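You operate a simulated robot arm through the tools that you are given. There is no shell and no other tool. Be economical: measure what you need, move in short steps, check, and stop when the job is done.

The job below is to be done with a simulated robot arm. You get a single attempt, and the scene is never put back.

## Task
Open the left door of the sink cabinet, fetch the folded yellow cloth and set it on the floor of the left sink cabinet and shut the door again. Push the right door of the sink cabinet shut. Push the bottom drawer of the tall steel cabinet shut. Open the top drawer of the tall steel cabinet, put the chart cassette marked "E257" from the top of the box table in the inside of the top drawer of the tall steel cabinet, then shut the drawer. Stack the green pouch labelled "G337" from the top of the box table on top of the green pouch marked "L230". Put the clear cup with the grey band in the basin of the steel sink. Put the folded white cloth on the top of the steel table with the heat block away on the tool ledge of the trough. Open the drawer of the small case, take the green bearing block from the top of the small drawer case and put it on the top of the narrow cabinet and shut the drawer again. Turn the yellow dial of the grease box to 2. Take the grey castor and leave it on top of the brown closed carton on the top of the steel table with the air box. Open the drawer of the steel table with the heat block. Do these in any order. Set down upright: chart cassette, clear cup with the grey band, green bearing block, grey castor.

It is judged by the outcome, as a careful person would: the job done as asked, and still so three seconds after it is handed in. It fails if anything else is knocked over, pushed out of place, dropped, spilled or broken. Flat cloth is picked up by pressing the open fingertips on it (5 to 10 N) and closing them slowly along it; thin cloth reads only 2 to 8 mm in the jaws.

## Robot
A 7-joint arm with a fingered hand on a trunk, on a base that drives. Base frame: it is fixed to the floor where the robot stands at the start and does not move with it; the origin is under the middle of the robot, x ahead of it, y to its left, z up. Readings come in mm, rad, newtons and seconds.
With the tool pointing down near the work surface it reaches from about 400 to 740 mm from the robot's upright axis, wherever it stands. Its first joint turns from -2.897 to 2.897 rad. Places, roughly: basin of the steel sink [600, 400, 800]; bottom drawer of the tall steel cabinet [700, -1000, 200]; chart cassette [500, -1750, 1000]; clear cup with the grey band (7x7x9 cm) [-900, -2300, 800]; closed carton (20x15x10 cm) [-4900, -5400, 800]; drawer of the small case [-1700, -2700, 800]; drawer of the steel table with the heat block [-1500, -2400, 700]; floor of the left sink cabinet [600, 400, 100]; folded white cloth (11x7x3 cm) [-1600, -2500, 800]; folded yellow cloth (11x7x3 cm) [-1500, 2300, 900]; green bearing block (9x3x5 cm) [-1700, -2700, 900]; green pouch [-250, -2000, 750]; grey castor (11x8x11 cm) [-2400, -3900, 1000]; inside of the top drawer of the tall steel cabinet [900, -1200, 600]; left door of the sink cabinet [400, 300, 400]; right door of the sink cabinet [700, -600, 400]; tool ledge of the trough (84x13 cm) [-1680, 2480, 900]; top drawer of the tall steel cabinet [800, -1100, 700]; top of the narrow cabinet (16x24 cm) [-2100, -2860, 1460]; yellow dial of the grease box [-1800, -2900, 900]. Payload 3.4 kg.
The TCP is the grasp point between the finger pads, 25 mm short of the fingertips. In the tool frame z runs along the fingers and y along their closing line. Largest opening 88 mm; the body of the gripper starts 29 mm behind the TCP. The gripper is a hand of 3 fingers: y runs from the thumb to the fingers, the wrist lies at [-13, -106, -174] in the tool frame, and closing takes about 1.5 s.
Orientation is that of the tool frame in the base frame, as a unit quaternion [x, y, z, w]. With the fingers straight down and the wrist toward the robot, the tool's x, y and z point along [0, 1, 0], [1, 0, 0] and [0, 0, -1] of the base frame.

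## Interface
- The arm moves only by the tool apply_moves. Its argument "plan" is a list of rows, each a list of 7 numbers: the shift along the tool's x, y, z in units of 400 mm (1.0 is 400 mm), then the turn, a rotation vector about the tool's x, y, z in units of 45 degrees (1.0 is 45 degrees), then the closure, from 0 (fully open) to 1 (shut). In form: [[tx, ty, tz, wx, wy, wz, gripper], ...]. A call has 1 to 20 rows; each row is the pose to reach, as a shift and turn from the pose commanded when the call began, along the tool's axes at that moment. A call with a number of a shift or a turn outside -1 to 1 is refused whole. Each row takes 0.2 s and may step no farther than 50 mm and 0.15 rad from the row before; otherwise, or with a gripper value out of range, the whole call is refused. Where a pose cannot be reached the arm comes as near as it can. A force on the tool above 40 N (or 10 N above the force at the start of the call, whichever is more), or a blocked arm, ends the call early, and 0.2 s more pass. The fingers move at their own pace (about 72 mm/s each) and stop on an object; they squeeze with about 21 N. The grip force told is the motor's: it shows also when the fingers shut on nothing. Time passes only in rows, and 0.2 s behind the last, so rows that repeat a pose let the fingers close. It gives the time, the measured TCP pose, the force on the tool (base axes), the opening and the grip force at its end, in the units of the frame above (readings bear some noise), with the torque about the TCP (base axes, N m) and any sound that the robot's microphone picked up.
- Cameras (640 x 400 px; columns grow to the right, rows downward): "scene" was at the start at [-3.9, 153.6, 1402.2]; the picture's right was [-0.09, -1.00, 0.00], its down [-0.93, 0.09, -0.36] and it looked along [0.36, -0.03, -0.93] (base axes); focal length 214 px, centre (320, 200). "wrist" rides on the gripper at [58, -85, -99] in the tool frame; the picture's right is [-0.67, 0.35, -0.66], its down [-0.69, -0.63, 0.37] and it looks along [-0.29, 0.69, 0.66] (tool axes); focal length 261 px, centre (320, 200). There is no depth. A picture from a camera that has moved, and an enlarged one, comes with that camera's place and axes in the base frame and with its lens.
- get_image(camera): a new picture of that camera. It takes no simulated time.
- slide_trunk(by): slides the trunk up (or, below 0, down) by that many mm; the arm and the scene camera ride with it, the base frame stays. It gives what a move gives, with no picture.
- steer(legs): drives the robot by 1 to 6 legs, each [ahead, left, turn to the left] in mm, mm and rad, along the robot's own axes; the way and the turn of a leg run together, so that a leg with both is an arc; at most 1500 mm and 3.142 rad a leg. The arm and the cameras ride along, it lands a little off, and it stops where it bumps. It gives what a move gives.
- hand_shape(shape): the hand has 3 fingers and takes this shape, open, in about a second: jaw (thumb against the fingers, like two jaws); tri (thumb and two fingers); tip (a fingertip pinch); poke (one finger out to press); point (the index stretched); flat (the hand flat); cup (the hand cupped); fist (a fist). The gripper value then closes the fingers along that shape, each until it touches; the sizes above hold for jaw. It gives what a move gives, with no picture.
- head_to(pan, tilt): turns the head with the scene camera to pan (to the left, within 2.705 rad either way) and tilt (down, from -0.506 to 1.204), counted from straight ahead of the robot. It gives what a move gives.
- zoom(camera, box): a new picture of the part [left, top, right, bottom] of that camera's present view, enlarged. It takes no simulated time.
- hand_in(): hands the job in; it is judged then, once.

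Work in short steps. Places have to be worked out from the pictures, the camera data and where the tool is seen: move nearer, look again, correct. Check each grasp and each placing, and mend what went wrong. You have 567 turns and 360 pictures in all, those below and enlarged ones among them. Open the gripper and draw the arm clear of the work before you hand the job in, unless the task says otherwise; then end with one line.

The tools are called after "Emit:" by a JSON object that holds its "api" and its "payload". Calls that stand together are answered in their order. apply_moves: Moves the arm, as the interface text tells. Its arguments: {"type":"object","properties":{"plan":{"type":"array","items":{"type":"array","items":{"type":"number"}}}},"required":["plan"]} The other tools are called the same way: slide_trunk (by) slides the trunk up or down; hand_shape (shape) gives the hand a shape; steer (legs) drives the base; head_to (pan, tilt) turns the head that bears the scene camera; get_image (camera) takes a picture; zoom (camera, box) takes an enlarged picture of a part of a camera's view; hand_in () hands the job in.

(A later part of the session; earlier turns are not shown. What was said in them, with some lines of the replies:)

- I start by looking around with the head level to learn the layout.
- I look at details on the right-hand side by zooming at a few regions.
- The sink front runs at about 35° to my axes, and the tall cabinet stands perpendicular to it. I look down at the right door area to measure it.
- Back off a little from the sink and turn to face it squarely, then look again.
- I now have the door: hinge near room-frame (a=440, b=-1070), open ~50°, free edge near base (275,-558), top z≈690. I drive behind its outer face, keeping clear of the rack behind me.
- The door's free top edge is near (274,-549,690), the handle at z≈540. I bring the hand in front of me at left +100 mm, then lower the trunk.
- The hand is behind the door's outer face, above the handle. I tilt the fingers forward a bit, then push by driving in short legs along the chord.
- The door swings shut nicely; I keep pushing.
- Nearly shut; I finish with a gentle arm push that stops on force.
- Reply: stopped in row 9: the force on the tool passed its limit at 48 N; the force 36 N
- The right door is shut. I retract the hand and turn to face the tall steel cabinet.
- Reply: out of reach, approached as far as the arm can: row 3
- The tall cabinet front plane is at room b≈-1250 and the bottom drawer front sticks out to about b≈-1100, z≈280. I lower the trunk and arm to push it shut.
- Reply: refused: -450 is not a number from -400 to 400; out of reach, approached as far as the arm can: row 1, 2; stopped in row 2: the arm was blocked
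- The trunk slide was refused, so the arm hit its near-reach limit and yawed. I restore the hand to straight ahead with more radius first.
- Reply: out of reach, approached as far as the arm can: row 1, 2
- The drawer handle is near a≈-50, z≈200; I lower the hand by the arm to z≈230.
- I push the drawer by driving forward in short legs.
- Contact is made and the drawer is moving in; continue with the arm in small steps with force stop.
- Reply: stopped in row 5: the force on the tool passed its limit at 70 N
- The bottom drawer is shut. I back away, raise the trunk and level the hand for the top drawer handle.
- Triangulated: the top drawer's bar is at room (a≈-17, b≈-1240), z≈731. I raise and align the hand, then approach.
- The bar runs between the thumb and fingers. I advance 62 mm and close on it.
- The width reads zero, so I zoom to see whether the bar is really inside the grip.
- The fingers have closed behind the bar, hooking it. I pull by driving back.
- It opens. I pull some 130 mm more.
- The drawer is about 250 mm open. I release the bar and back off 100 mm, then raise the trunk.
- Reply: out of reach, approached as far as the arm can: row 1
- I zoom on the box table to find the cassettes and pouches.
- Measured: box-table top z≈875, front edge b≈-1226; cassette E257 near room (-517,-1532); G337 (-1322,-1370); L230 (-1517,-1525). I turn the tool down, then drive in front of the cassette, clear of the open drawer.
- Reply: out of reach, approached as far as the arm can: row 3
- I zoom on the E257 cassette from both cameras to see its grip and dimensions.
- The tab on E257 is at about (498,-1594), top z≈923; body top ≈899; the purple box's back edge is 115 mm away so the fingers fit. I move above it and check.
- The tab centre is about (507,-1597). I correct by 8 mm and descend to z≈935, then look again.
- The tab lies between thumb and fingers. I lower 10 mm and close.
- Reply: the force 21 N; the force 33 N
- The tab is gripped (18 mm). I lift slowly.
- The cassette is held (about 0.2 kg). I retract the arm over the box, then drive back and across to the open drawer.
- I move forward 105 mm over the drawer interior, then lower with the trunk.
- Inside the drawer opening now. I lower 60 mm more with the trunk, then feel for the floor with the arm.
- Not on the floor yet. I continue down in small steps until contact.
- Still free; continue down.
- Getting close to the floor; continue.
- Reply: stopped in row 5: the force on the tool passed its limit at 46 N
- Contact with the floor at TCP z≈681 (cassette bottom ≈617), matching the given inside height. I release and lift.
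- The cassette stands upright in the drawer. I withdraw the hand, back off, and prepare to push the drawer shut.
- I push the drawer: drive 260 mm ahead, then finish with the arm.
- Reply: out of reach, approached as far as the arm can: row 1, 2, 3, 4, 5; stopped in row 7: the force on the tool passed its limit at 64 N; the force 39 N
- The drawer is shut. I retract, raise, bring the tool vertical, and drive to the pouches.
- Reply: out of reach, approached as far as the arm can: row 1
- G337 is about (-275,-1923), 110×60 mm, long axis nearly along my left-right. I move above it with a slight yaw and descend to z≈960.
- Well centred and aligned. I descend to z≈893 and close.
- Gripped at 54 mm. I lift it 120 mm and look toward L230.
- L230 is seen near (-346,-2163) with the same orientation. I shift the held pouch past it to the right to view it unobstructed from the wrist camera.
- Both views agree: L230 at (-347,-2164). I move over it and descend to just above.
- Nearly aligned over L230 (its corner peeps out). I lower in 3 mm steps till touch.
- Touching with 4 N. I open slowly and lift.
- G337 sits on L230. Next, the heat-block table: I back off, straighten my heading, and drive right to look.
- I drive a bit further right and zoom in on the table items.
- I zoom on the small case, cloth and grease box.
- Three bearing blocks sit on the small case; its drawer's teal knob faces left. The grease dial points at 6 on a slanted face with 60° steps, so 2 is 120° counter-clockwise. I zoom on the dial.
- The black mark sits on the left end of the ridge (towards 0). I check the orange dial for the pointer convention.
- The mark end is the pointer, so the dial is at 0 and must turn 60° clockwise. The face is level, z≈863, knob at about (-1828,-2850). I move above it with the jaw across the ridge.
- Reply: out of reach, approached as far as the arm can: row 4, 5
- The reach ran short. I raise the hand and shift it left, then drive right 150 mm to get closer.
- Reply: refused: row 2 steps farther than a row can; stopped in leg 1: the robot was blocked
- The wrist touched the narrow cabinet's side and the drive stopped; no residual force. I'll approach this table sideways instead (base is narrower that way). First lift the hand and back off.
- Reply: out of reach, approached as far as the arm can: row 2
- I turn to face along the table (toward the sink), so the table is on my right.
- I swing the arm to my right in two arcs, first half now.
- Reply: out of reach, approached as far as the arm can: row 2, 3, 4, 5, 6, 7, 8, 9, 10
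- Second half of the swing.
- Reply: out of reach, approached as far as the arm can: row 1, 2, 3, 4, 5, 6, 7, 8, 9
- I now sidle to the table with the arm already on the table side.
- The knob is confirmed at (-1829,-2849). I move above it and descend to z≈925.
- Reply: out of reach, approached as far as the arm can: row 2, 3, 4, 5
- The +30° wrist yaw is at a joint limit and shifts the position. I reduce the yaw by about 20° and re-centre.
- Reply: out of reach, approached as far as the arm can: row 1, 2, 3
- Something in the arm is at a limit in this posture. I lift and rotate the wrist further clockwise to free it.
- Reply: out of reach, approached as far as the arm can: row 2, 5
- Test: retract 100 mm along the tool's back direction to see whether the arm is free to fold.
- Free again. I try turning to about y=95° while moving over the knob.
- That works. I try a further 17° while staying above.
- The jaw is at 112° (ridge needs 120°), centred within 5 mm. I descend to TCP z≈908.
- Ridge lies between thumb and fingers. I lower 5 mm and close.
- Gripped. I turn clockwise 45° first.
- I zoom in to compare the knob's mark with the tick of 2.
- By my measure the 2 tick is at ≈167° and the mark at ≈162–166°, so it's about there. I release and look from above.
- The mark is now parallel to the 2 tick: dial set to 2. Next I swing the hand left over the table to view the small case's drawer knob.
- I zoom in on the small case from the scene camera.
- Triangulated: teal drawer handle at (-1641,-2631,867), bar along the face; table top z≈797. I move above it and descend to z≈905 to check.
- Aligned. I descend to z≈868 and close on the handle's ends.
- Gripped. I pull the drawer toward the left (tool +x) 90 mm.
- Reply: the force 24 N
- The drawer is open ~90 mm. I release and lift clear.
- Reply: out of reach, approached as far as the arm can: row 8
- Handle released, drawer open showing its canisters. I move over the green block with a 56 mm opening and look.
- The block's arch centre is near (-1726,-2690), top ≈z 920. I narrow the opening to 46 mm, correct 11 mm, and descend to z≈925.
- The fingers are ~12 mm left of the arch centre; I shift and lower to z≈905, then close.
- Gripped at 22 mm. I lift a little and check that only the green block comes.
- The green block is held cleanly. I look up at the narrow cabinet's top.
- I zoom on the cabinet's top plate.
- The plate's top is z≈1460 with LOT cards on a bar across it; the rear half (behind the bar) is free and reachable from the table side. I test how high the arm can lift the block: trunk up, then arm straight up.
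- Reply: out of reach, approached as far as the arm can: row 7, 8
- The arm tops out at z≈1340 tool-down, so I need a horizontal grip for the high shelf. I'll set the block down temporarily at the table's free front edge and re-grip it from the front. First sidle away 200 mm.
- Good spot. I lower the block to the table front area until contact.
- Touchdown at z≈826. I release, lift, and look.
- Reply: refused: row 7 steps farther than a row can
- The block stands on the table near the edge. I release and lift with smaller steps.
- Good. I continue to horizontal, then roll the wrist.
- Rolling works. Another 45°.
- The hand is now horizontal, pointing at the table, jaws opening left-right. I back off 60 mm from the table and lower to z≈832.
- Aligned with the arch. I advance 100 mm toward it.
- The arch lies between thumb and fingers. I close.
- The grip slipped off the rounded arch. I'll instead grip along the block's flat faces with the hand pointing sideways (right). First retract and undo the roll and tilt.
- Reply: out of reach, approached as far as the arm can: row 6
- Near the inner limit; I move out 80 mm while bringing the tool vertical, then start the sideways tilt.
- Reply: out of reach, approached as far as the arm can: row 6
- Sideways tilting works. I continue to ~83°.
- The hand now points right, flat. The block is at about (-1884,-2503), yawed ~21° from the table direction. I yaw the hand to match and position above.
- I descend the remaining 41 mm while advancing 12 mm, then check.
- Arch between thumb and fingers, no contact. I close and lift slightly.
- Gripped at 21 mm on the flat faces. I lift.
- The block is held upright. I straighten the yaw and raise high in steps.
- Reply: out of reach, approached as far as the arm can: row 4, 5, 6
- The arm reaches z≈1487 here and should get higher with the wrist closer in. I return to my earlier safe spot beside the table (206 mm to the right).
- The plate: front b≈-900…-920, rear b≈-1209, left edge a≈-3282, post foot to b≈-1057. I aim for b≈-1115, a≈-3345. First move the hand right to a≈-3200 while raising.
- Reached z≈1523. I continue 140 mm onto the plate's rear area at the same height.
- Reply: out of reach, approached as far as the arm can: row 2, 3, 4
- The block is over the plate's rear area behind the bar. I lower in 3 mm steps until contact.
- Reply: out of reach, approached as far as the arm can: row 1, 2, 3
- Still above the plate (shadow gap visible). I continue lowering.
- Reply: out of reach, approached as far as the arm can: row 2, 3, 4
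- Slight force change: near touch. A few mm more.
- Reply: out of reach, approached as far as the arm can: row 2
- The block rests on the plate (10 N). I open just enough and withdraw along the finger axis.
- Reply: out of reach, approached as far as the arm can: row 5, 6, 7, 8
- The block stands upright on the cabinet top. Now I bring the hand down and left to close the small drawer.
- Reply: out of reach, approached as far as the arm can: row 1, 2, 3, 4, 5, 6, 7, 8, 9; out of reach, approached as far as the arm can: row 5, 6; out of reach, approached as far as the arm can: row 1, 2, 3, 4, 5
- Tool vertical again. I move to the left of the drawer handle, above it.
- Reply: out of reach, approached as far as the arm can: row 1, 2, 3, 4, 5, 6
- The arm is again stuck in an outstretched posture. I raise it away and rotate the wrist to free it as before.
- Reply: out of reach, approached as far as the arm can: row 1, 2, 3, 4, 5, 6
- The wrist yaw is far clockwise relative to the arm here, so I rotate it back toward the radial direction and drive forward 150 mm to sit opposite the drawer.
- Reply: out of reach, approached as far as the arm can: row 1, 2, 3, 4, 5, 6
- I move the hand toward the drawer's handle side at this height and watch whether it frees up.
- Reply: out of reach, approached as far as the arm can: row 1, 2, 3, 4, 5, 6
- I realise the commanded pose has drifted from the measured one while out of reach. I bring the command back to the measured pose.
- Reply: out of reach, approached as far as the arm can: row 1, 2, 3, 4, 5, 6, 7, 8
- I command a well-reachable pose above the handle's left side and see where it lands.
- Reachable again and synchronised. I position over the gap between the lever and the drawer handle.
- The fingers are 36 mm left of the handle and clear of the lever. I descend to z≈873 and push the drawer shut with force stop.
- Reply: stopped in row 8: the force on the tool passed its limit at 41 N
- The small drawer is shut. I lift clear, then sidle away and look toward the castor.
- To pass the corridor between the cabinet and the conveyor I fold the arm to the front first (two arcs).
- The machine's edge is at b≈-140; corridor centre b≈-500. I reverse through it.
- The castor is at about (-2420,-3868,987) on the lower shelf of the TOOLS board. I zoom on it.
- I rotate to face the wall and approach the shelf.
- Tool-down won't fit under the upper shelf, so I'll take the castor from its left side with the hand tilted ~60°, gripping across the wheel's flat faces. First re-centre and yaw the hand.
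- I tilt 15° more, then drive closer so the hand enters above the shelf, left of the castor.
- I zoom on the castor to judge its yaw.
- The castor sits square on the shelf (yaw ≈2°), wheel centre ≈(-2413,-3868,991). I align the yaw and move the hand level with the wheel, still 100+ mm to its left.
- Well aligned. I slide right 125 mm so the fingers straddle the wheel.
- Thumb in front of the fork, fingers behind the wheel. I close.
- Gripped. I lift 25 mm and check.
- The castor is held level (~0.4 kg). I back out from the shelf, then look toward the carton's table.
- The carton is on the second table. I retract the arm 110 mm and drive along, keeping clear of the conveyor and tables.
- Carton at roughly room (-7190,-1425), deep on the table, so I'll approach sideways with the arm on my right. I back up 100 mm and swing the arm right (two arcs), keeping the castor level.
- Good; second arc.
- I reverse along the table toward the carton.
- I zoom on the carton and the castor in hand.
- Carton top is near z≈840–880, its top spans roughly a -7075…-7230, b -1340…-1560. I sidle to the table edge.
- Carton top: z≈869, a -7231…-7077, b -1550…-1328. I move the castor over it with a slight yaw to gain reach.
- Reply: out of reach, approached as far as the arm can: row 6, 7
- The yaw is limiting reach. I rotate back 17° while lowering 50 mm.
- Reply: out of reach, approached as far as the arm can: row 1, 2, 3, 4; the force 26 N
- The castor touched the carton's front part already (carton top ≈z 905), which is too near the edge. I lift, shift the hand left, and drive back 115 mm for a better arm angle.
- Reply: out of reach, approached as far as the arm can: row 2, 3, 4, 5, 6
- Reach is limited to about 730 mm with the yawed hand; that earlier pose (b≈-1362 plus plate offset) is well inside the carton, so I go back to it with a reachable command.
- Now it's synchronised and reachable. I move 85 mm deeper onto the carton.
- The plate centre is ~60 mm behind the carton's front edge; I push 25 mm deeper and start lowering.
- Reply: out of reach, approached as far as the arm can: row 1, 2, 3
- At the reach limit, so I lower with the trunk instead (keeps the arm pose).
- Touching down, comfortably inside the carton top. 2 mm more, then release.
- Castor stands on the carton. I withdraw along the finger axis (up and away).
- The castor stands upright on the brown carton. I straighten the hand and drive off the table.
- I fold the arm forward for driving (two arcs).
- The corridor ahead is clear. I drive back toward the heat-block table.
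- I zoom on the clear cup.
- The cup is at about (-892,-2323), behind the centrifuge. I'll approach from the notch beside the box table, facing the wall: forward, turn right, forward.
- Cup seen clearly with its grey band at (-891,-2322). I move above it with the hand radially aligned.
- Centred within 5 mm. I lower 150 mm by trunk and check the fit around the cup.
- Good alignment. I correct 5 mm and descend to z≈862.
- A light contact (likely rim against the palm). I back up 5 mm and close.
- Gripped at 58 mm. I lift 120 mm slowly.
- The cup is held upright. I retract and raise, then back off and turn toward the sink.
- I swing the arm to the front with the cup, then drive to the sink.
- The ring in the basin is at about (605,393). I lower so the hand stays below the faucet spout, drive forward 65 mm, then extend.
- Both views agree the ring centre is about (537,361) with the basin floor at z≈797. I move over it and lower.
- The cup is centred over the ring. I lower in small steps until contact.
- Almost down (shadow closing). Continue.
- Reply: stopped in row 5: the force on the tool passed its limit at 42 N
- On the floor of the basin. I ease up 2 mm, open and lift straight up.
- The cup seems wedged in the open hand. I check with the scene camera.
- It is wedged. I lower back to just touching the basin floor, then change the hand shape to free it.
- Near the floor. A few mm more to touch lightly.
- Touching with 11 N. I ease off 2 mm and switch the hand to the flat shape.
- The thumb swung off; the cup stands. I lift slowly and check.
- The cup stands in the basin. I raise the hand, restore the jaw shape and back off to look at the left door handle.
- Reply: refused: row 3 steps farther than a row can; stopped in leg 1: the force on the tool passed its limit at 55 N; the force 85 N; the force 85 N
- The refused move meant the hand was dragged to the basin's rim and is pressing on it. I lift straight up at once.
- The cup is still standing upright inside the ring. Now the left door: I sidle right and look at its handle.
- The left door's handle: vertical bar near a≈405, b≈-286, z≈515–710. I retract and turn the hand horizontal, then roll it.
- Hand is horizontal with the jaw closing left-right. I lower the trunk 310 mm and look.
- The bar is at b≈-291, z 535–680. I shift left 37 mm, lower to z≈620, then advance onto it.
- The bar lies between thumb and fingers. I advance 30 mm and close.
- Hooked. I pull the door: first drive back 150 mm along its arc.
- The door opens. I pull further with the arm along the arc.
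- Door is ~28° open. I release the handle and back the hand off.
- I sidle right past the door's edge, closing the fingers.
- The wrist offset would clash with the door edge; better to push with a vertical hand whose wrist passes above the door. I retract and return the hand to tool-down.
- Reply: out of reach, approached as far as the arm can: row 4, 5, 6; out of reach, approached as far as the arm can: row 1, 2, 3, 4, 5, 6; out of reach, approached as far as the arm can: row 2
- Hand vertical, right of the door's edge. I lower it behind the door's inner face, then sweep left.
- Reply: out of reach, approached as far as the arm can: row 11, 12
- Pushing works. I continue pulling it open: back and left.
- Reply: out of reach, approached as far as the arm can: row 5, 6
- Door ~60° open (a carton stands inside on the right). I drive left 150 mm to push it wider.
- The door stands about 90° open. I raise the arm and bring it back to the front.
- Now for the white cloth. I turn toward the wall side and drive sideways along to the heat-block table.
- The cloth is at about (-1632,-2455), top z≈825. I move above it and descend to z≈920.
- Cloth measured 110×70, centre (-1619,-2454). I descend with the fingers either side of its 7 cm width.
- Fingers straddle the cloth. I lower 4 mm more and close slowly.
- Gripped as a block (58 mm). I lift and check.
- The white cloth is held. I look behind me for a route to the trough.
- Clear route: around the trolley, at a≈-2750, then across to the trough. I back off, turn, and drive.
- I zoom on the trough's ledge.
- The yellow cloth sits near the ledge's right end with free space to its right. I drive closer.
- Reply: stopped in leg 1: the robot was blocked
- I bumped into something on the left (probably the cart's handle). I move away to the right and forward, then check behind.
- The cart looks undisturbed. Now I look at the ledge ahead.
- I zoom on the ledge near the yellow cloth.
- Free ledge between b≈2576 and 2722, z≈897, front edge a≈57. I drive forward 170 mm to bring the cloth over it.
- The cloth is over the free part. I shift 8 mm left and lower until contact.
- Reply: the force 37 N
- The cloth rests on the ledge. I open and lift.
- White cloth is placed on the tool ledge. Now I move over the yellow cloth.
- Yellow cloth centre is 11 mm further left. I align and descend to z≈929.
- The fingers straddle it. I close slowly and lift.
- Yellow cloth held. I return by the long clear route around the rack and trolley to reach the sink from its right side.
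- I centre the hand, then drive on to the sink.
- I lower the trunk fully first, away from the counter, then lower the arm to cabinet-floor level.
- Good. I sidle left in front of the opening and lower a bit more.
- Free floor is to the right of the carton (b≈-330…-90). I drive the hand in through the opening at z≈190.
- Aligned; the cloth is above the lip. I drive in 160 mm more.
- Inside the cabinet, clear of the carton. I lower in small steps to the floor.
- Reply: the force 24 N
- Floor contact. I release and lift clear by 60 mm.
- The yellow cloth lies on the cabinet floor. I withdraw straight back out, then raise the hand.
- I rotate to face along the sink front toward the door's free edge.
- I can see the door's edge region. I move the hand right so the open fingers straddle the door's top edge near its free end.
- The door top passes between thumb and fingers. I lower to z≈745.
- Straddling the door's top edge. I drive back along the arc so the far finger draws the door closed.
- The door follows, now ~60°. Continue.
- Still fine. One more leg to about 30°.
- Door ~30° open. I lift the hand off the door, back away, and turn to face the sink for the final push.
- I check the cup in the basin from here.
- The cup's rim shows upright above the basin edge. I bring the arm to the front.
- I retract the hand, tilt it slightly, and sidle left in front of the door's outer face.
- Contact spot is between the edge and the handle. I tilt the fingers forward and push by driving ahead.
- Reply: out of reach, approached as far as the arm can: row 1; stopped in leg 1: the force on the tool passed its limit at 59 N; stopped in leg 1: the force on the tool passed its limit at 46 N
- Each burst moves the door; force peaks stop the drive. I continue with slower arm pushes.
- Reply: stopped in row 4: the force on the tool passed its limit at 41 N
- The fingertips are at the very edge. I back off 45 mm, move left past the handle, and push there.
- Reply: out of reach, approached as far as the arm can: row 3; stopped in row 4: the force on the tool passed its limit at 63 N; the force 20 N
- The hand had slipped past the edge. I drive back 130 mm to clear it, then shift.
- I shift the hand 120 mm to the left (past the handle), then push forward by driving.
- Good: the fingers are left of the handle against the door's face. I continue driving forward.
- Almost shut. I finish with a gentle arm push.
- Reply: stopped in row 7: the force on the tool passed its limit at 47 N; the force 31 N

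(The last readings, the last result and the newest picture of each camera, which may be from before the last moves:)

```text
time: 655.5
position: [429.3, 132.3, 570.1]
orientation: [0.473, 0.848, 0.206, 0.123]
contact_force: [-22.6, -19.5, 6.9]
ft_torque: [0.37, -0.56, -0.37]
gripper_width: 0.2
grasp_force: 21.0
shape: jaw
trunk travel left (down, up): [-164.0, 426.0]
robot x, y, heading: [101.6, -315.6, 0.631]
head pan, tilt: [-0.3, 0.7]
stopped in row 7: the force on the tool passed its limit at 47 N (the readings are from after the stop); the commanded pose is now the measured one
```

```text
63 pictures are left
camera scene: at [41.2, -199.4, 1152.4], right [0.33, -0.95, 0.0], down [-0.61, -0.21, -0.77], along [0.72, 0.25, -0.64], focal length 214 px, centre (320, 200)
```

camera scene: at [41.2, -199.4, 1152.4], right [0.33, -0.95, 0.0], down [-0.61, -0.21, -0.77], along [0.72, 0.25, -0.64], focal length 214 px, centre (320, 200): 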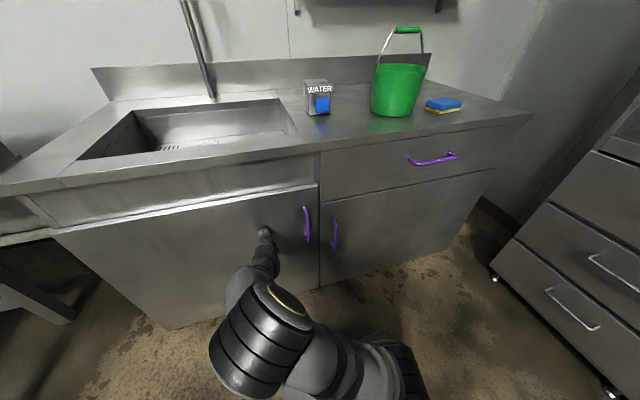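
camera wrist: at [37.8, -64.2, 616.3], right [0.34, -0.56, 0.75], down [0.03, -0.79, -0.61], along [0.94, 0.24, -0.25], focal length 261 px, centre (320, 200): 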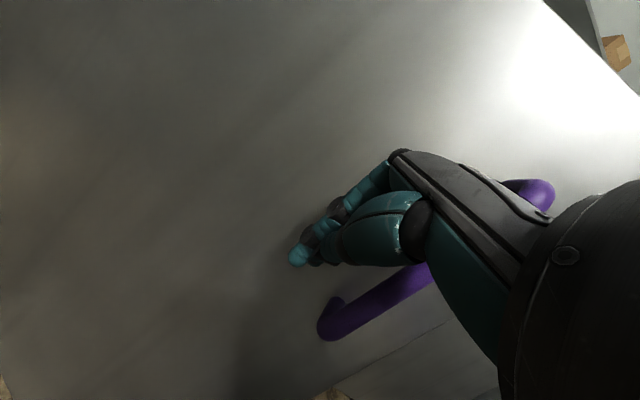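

Left door is shut. I back off, raise the trunk and check the cup and both doors.

Emit:
{"api": "steer", "payload": {"legs": [[-200, 0, 0]]}}

Emit:
{"api": "slide_trunk", "payload": {"by": 400}}

Emit:
{"api": "head_to", "payload": {"pan": 0.25, "tilt": 0.75}}

Emit:
{"api": "get_image", "payload": {"camera": "scene"}}

Emit:
{"api": "zoom", "payload": {"camera": "scene", "box": [220, 80, 420, 200]}}

```text
time: 657.1
position: [267.9, 15.0, 568.7]
orientation: [0.472, 0.848, 0.207, 0.123]
contact_force: [-0.1, -0.3, 0.3]
ft_torque: [-0.01, 0.01, 0.0]
gripper_width: 0.0
grasp_force: 20.5
shape: jaw
trunk travel left (down, up): [-164.0, 426.0]
robot x, y, heading: [-57.1, -437.9, 0.634]
head pan, tilt: [-0.3, 0.7]
```

```text
time: 660.9
position: [267.7, 14.8, 968.5]
orientation: [0.473, 0.847, 0.207, 0.124]
contact_force: [0.0, 0.2, 0.3]
ft_torque: [0.03, 0.0, -0.01]
gripper_width: 0.0
grasp_force: 21.1
shape: jaw
trunk travel left (down, up): [-564.0, 26.0]
robot x, y, heading: [-60.5, -438.5, 0.629]
head pan, tilt: [-0.3, 0.7]
```

```text
time: 661.9
position: [268.7, 14.7, 968.3]
orientation: [0.473, 0.847, 0.207, 0.124]
contact_force: [-0.8, -0.4, 0.3]
ft_torque: [0.0, 0.0, -0.01]
gripper_width: 0.0
grasp_force: 20.8
shape: jaw
trunk travel left (down, up): [-564.0, 26.0]
robot x, y, heading: [-61.1, -438.1, 0.635]
head pan, tilt: [0.25, 0.75]
```

```text
62 pictures are left
camera scene: at [-146.2, -279.9, 1548.0], right [0.77, -0.64, 0.0], down [-0.43, -0.53, -0.73], along [0.47, 0.56, -0.68], focal length 214 px, centre (320, 200)
```

scene: 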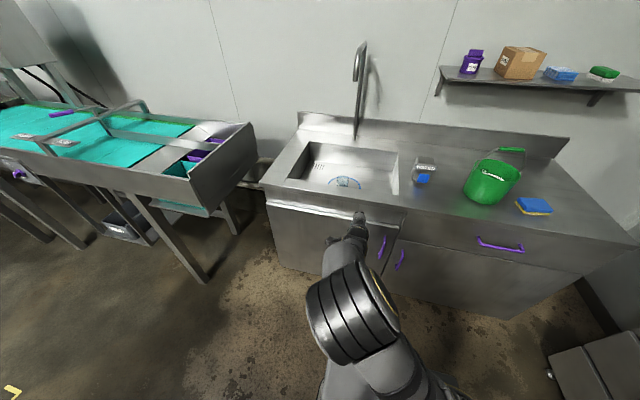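

```text
3.20 times, centred on (320, 140) of scene
camera zoom: at [-146.2, -279.9, 1548.0], right [0.77, -0.64, 0.0], down [-0.43, -0.53, -0.73], along [0.47, 0.56, -0.68], focal length 686 px, centre (320, 392)
```

zoom: 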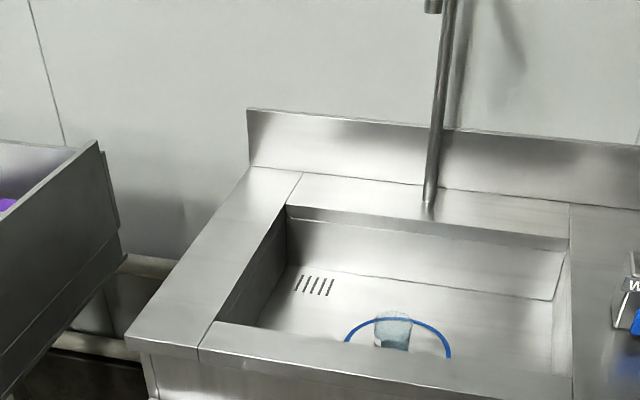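

Everything at the sink is in order. Last task: the SPARES drawer of the heat-block table. I drive there.

Emit:
{"api": "steer", "payload": {"legs": [[0, 0, -1.57], [95, -300, 0], [0, -1000, 0], [0, -1000, 0]]}}

Emit:
{"api": "head_to", "payload": {"pan": 0, "tilt": 0.8}}

Emit:
{"api": "get_image", "payload": {"camera": "scene"}}

```text
time: 677.4
position: [-1440.7, -2175.7, 970.2]
orientation: [0.938, 0.25, 0.055, 0.234]
contact_force: [0.1, -0.1, -0.2]
ft_torque: [0.01, 0.03, 0.03]
gripper_width: 0.0
grasp_force: 21.1
shape: jaw
trunk travel left (down, up): [-564.0, 26.0]
robot x, y, heading: [-1882.6, -1835.9, -0.969]
head pan, tilt: [0.25, 0.75]
```

```text
time: 678.2
position: [-1442.5, -2176.3, 969.2]
orientation: [0.937, 0.252, 0.057, 0.235]
contact_force: [-0.8, 0.0, 0.8]
ft_torque: [0.03, 0.03, -0.04]
gripper_width: 0.1
grasp_force: 21.7
shape: jaw
trunk travel left (down, up): [-564.0, 26.0]
robot x, y, heading: [-1884.0, -1838.0, -0.97]
head pan, tilt: [0.0, 0.799]
```

```text
60 pictures are left
camera scene: at [-1739.8, -1762.9, 1544.0], right [-0.82, -0.57, 0.0], down [-0.41, 0.59, -0.7], along [0.4, -0.57, -0.72], focal length 214 px, centre (320, 200)
```

scene: 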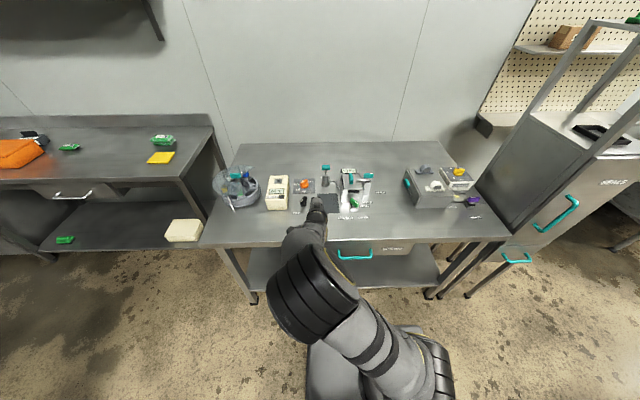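

The drawer handle is at about (-1599,-2236), z≈745. I back up 130 mm, level the hand to ~70° and lower to handle height.

Emit:
{"api": "steer", "payload": {"legs": [[-130, 0, 0.03]]}}

Emit:
{"api": "apply_moves", "payload": {"plan": [[0, -0.03, -0.03, -0.18, 0.01, -0.02, 0.5], [0, -0.03, -0.03, -0.36, 0.02, -0.04, 0], [0, -0.03, -0.03, -0.54, 0.03, -0.06, 0], [0, -0.03, -0.03, -0.72, 0.042, -0.079, 0], [0, -0.03, -0.03, -0.93, 0.042, -0.079, 0]]}}

Emit:
{"api": "slide_trunk", "payload": {"by": -215}}

Emit:
{"api": "get_image", "payload": {"camera": "wrist"}}

Emit:
{"api": "get_image", "payload": {"camera": "scene"}}

```text
time: 679.5
position: [-1505.8, -2054.8, 971.0]
orientation: [0.934, 0.265, 0.059, 0.234]
contact_force: [0.6, 0.5, 0.5]
ft_torque: [0.0, 0.0, 0.03]
gripper_width: 0.0
grasp_force: 20.4
shape: jaw
trunk travel left (down, up): [-564.0, 26.0]
robot x, y, heading: [-1957.7, -1729.0, -0.935]
head pan, tilt: [0.0, 0.799]
```

```text
refused: row 5 steps farther than a row can; nothing moved
```

```text
time: 681.8
position: [-1506.1, -2055.7, 754.0]
orientation: [0.933, 0.266, 0.06, 0.234]
contact_force: [-0.7, -0.3, 0.0]
ft_torque: [-0.02, 0.01, -0.01]
gripper_width: 0.0
grasp_force: 20.9
shape: jaw
trunk travel left (down, up): [-349.0, 241.0]
robot x, y, heading: [-1956.5, -1729.5, -0.933]
head pan, tilt: [0.0, 0.799]
```

```text
59 pictures are left
camera wrist: at [-1518.9, -1921.1, 801.9], right [-0.56, -0.35, 0.75], down [-0.79, -0.04, -0.61], along [0.24, -0.94, -0.26], focal length 261 px, centre (320, 200)
```

wrist: 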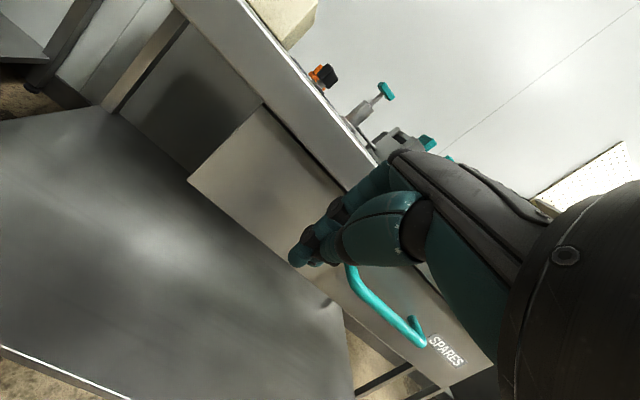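

```text
58 pictures are left
camera scene: at [-1817.7, -1652.5, 1329.0], right [-0.81, -0.59, 0.0], down [-0.43, 0.58, -0.7], along [0.41, -0.56, -0.72], focal length 214 px, centre (320, 200)
```

scene: 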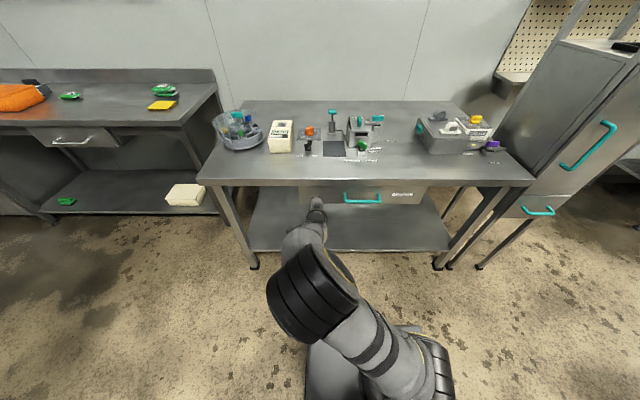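

The tilt call was refused but nothing was disturbed. I redo it with smaller steps while shifting right toward the handle and back a little.

Emit:
{"api": "apply_moves", "payload": {"plan": [[-0.08, -0.02, -0.02, -0.16, 0.008, -0.015, 0], [-0.16, -0.04, -0.04, -0.32, 0.016, -0.03, 0], [-0.24, -0.06, -0.05, -0.48, 0.025, -0.045, 0], [-0.32, -0.06, -0.05, -0.64, 0.033, -0.06, 0], [-0.4, -0.06, -0.05, -0.8, 0.042, -0.075, 0], [-0.45, -0.06, -0.05, -0.93, 0.042, -0.079, 0]]}}

Emit:
{"api": "get_image", "payload": {"camera": "wrist"}}

```text
time: 683.2
position: [-1676.8, -2123.2, 763.0]
orientation: [0.779, 0.26, 0.159, 0.548]
contact_force: [-0.5, -0.7, -0.4]
ft_torque: [0.0, -0.02, 0.0]
gripper_width: 87.7
grasp_force: 0.0
shape: jaw
trunk travel left (down, up): [-349.0, 241.0]
robot x, y, heading: [-1959.8, -1729.1, -0.936]
head pan, tilt: [0.0, 0.799]
```

```text
57 pictures are left
camera wrist: at [-1700.8, -1990.2, 716.5], right [-0.81, 0.03, 0.58], down [-0.51, -0.51, -0.69], along [0.28, -0.86, 0.43], focal length 261 px, centre (320, 200)
```

wrist: 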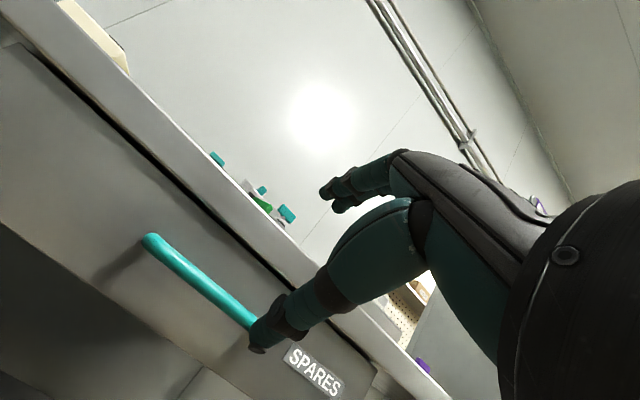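

The bar is at b≈-881, z≈703, centred at a≈-2606. I lower 60 mm and approach.

Emit:
{"api": "apply_moves", "payload": {"plan": [[0, -0.07, 0.026, 0, 0, 0, 0], [0, -0.14, 0.052, 0, 0, 0, 0], [0, -0.1, 0.16, 0, 0, 0, 0], [0, -0.057, 0.275, 0, 0, 0, 0]]}}

Emit:
{"api": "get_image", "payload": {"camera": "wrist"}}

```text
time: 684.2
position: [-1622.2, -2199.9, 702.5]
orientation: [0.779, 0.259, 0.158, 0.549]
contact_force: [0.7, 0.3, -0.3]
ft_torque: [-0.06, -0.01, 0.02]
gripper_width: 87.9
grasp_force: 0.0
shape: jaw
trunk travel left (down, up): [-349.0, 241.0]
robot x, y, heading: [-1959.3, -1729.5, -0.937]
head pan, tilt: [0.0, 0.799]
```

```text
56 pictures are left
camera wrist: at [-1647.1, -2066.9, 655.1], right [-0.81, 0.03, 0.58], down [-0.51, -0.51, -0.69], along [0.28, -0.86, 0.43], focal length 261 px, centre (320, 200)
```

wrist: 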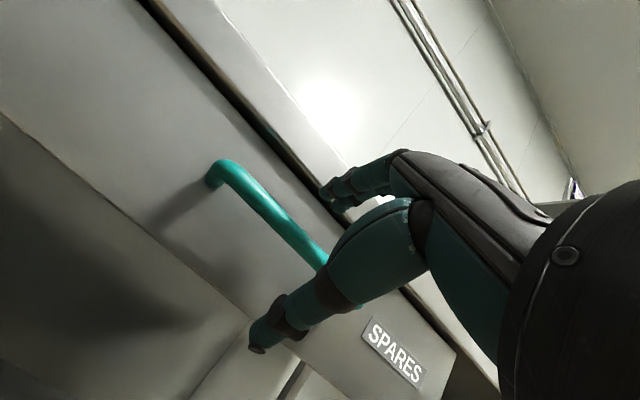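

Bar between the fingers. I advance 60 mm and close.

Emit:
{"api": "apply_moves", "payload": {"plan": [[0, 0.018, 0.048, 0, 0, 0, 0], [0, 0.036, 0.096, 0, 0, 0, 0], [0, 0.053, 0.142, 0, 0, 0, 0]]}}

Emit:
{"api": "apply_moves", "payload": {"plan": [[0, 0, 0, 0, 0, 0, 0.5], [0, 0, 0, 0, 0, 0, 1], [0, 0, 0, 0, 0, 0, 1], [0, 0, 0, 0, 0, 0, 1], [0, 0, 0, 0, 0, 0, 1], [0, 0, 0, 0, 0, 0, 1], [0, 0, 0, 0, 0, 0, 1]]}}

Emit:
{"api": "get_image", "payload": {"camera": "wrist"}}

```text
time: 684.9
position: [-1599.2, -2235.1, 701.8]
orientation: [0.778, 0.259, 0.158, 0.55]
contact_force: [-13.8, 20.7, 3.9]
ft_torque: [-1.0, -0.63, -0.07]
gripper_width: 85.6
grasp_force: 0.1
shape: jaw
trunk travel left (down, up): [-349.0, 241.0]
robot x, y, heading: [-1961.4, -1730.7, -0.932]
head pan, tilt: [0.0, 0.799]
stopped in row 3: the force on the tool passed its limit at 68 N (the readings are from after the stop); the commanded pose is now the measured one
```

```text
time: 686.2
position: [-1598.8, -2236.7, 697.1]
orientation: [0.782, 0.26, 0.156, 0.544]
contact_force: [-0.1, -2.1, -9.4]
ft_torque: [0.0, 0.01, 0.05]
gripper_width: 1.7
grasp_force: 21.1
shape: jaw
trunk travel left (down, up): [-349.0, 241.0]
robot x, y, heading: [-1955.9, -1730.0, -0.936]
head pan, tilt: [0.0, 0.799]
stopped in row 6: the force on the tool passed its limit at 40 N (the readings are from after the stop); the commanded pose is now the measured one
```

```text
55 pictures are left
camera wrist: at [-1623.0, -2104.0, 650.8], right [-0.81, 0.03, 0.59], down [-0.52, -0.51, -0.69], along [0.28, -0.86, 0.42], focal length 261 px, centre (320, 200)
```

wrist: 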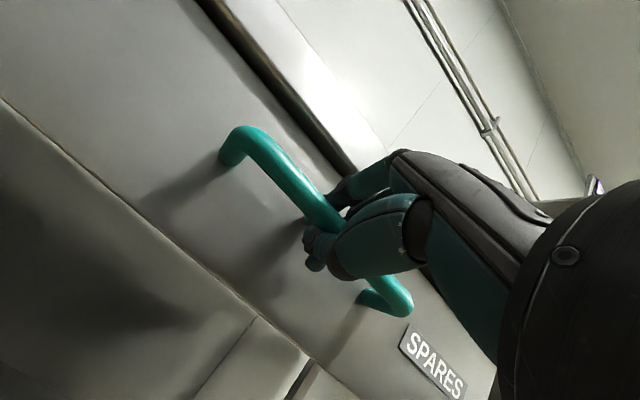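

Hooked on the bar. I pull the drawer open by driving back.

Emit:
{"api": "steer", "payload": {"legs": [[-120, 0, 0]]}}

Emit:
{"api": "get_image", "payload": {"camera": "scene"}}

```text
time: 687.5
position: [-1670.1, -2139.0, 698.8]
orientation: [0.78, 0.259, 0.157, 0.548]
contact_force: [-0.1, -0.1, -12.8]
ft_torque: [-0.03, 0.01, 0.05]
gripper_width: 1.7
grasp_force: 21.1
shape: jaw
trunk travel left (down, up): [-349.0, 241.0]
robot x, y, heading: [-2031.9, -1631.0, -0.934]
head pan, tilt: [0.0, 0.799]
```

```text
54 pictures are left
camera scene: at [-1889.4, -1555.1, 1328.9], right [-0.81, -0.59, 0.0], down [-0.43, 0.58, -0.7], along [0.41, -0.56, -0.72], focal length 214 px, centre (320, 200)
```

scene: 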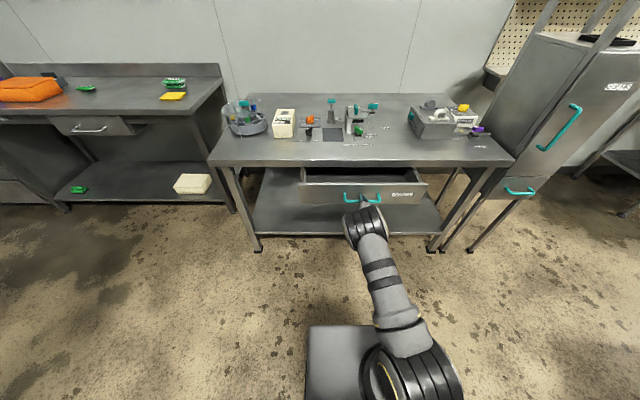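

It opens. I pull about 100 mm more.

Emit:
{"api": "steer", "payload": {"legs": [[-100, 0, 0]]}}

Emit:
{"api": "zoom", "payload": {"camera": "scene", "box": [200, 80, 520, 280]}}

```text
time: 688.6
position: [-1730.4, -2057.9, 698.9]
orientation: [0.781, 0.259, 0.156, 0.546]
contact_force: [-0.1, 0.6, -13.1]
ft_torque: [-0.01, 0.03, 0.06]
gripper_width: 2.0
grasp_force: 21.3
shape: jaw
trunk travel left (down, up): [-349.0, 241.0]
robot x, y, heading: [-2089.2, -1552.7, -0.937]
head pan, tilt: [0.0, 0.799]
```

```text
2.00 times, centred on (360, 180) of scene
camera zoom: at [-1948.7, -1474.4, 1328.9], right [-0.81, -0.59, 0.0], down [-0.43, 0.58, -0.7], along [0.41, -0.56, -0.72], focal length 429 px, centre (240, 240)
```

zoom: 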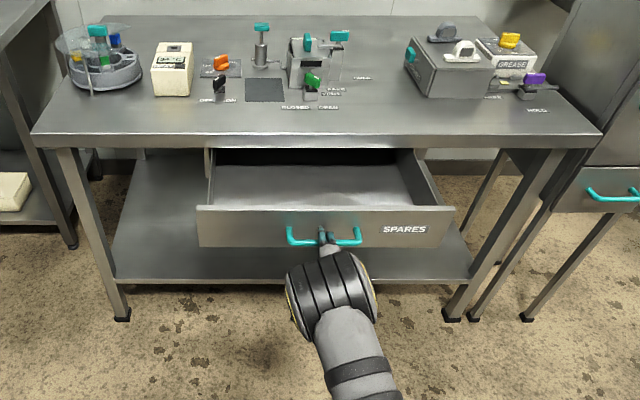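

Good; a bit further to be safely open.

Emit:
{"api": "steer", "payload": {"legs": [[-60, 0, 0]]}}

Emit:
{"api": "apply_moves", "payload": {"plan": [[0, 0, 0, 0, 0, 0, 0.5], [0, 0, 0, 0, 0, 0, 0], [0, 0, 0, 0, 0, 0, 0], [0, 0, 0, 0, 0, 0, 0], [0, 0, 0, 0, 0, 0, 0], [0, 0, 0, 0, 0, 0, 0], [0, -0.03, -0.08, 0, 0, 0, 0], [0, -0.06, -0.16, 0, 0, 0, 0]]}}

Emit:
{"api": "get_image", "payload": {"camera": "scene"}}

```text
time: 689.6
position: [-1765.0, -2009.2, 698.7]
orientation: [0.781, 0.26, 0.157, 0.546]
contact_force: [0.0, 0.0, -12.6]
ft_torque: [-0.02, 0.02, 0.01]
gripper_width: 1.7
grasp_force: 21.1
shape: jaw
trunk travel left (down, up): [-349.0, 241.0]
robot x, y, heading: [-2122.7, -1503.2, -0.935]
head pan, tilt: [0.0, 0.799]
```

```text
time: 691.4
position: [-1807.0, -1951.0, 700.2]
orientation: [0.78, 0.26, 0.157, 0.547]
contact_force: [0.4, 0.1, -0.6]
ft_torque: [0.04, 0.01, 0.01]
gripper_width: 87.6
grasp_force: 0.1
shape: jaw
trunk travel left (down, up): [-349.0, 241.0]
robot x, y, heading: [-2127.2, -1503.5, -0.934]
head pan, tilt: [0.0, 0.799]
```

```text
52 pictures are left
camera scene: at [-1984.9, -1425.2, 1328.9], right [-0.81, -0.59, 0.0], down [-0.43, 0.58, -0.7], along [0.41, -0.56, -0.72], focal length 214 px, centre (320, 200)
```

scene: 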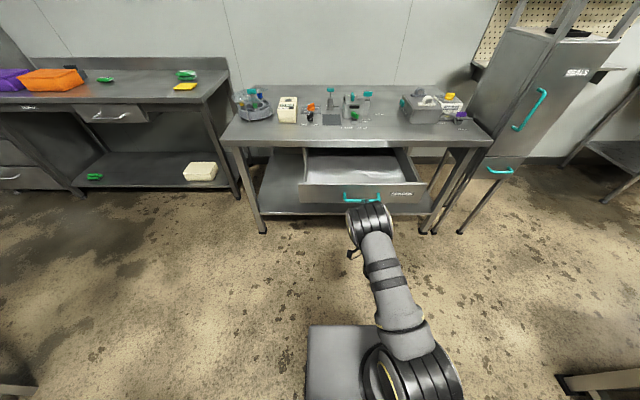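

The drawer is open and released. I back clear and do a last check of the dial, small case and cabinet top.

Emit:
{"api": "steer", "payload": {"legs": [[-120, 0, 0]]}}

Emit:
{"api": "slide_trunk", "payload": {"by": 200}}

Emit:
{"api": "head_to", "payload": {"pan": -0.35, "tilt": 0.45}}

Emit:
{"api": "zoom", "payload": {"camera": "scene", "box": [230, 130, 390, 250]}}

Emit:
{"api": "get_image", "payload": {"camera": "scene"}}

```text
time: 692.6
position: [-1878.9, -1854.8, 700.5]
orientation: [0.781, 0.26, 0.157, 0.546]
contact_force: [-0.3, 0.3, -0.2]
ft_torque: [-0.02, 0.02, 0.02]
gripper_width: 87.5
grasp_force: 0.2
shape: jaw
trunk travel left (down, up): [-349.0, 241.0]
robot x, y, heading: [-2195.3, -1406.3, -0.936]
head pan, tilt: [0.0, 0.799]
```

```text
time: 694.8
position: [-1877.4, -1854.9, 901.3]
orientation: [0.781, 0.26, 0.157, 0.546]
contact_force: [-0.6, 0.6, -0.1]
ft_torque: [-0.04, -0.04, -0.04]
gripper_width: 87.4
grasp_force: 0.0
shape: jaw
trunk travel left (down, up): [-549.0, 41.0]
robot x, y, heading: [-2193.3, -1406.0, -0.933]
head pan, tilt: [0.0, 0.799]
```

```text
time: 695.6
position: [-1877.5, -1854.3, 901.5]
orientation: [0.78, 0.26, 0.158, 0.547]
contact_force: [-0.2, -0.6, 0.4]
ft_torque: [0.0, -0.02, 0.0]
gripper_width: 87.5
grasp_force: 0.0
shape: jaw
trunk travel left (down, up): [-549.0, 41.0]
robot x, y, heading: [-2194.6, -1406.9, -0.931]
head pan, tilt: [-0.351, 0.45]
```

```text
3.33 times, centred on (310, 190) of scene
camera zoom: at [-2078.8, -1350.9, 1559.3], right [-0.96, -0.28, 0.0], down [-0.12, 0.42, -0.9], along [0.25, -0.86, -0.44], focal length 715 px, centre (353, 233)
```

zoom: 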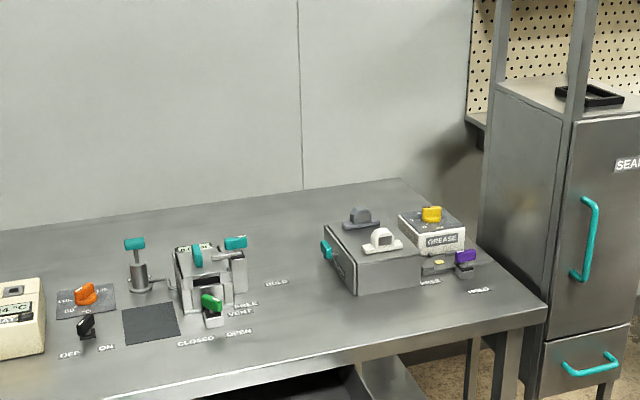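

```text
50 pictures are left
camera scene: at [-2078.8, -1350.9, 1559.3], right [-0.96, -0.28, 0.0], down [-0.12, 0.42, -0.9], along [0.25, -0.86, -0.44], focal length 214 px, centre (320, 200)
```

scene: 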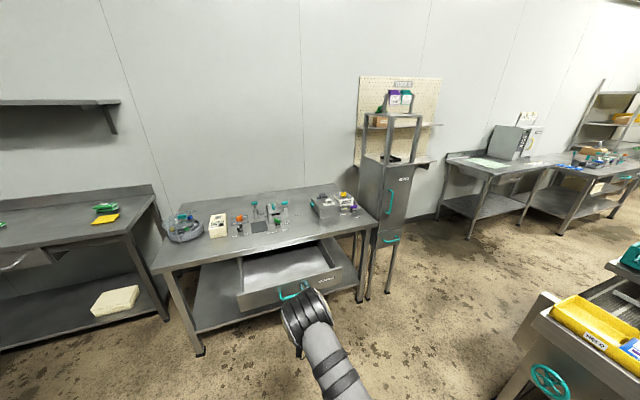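

All tasks are done, the gripper is open and the arm is clear, so I hand the job in.

Emit:
{"api": "hand_in", "payload": {}}

```text
The job is handed in.
```

I handed the job in with every task done as asked, as far as the final pictures and readings show.
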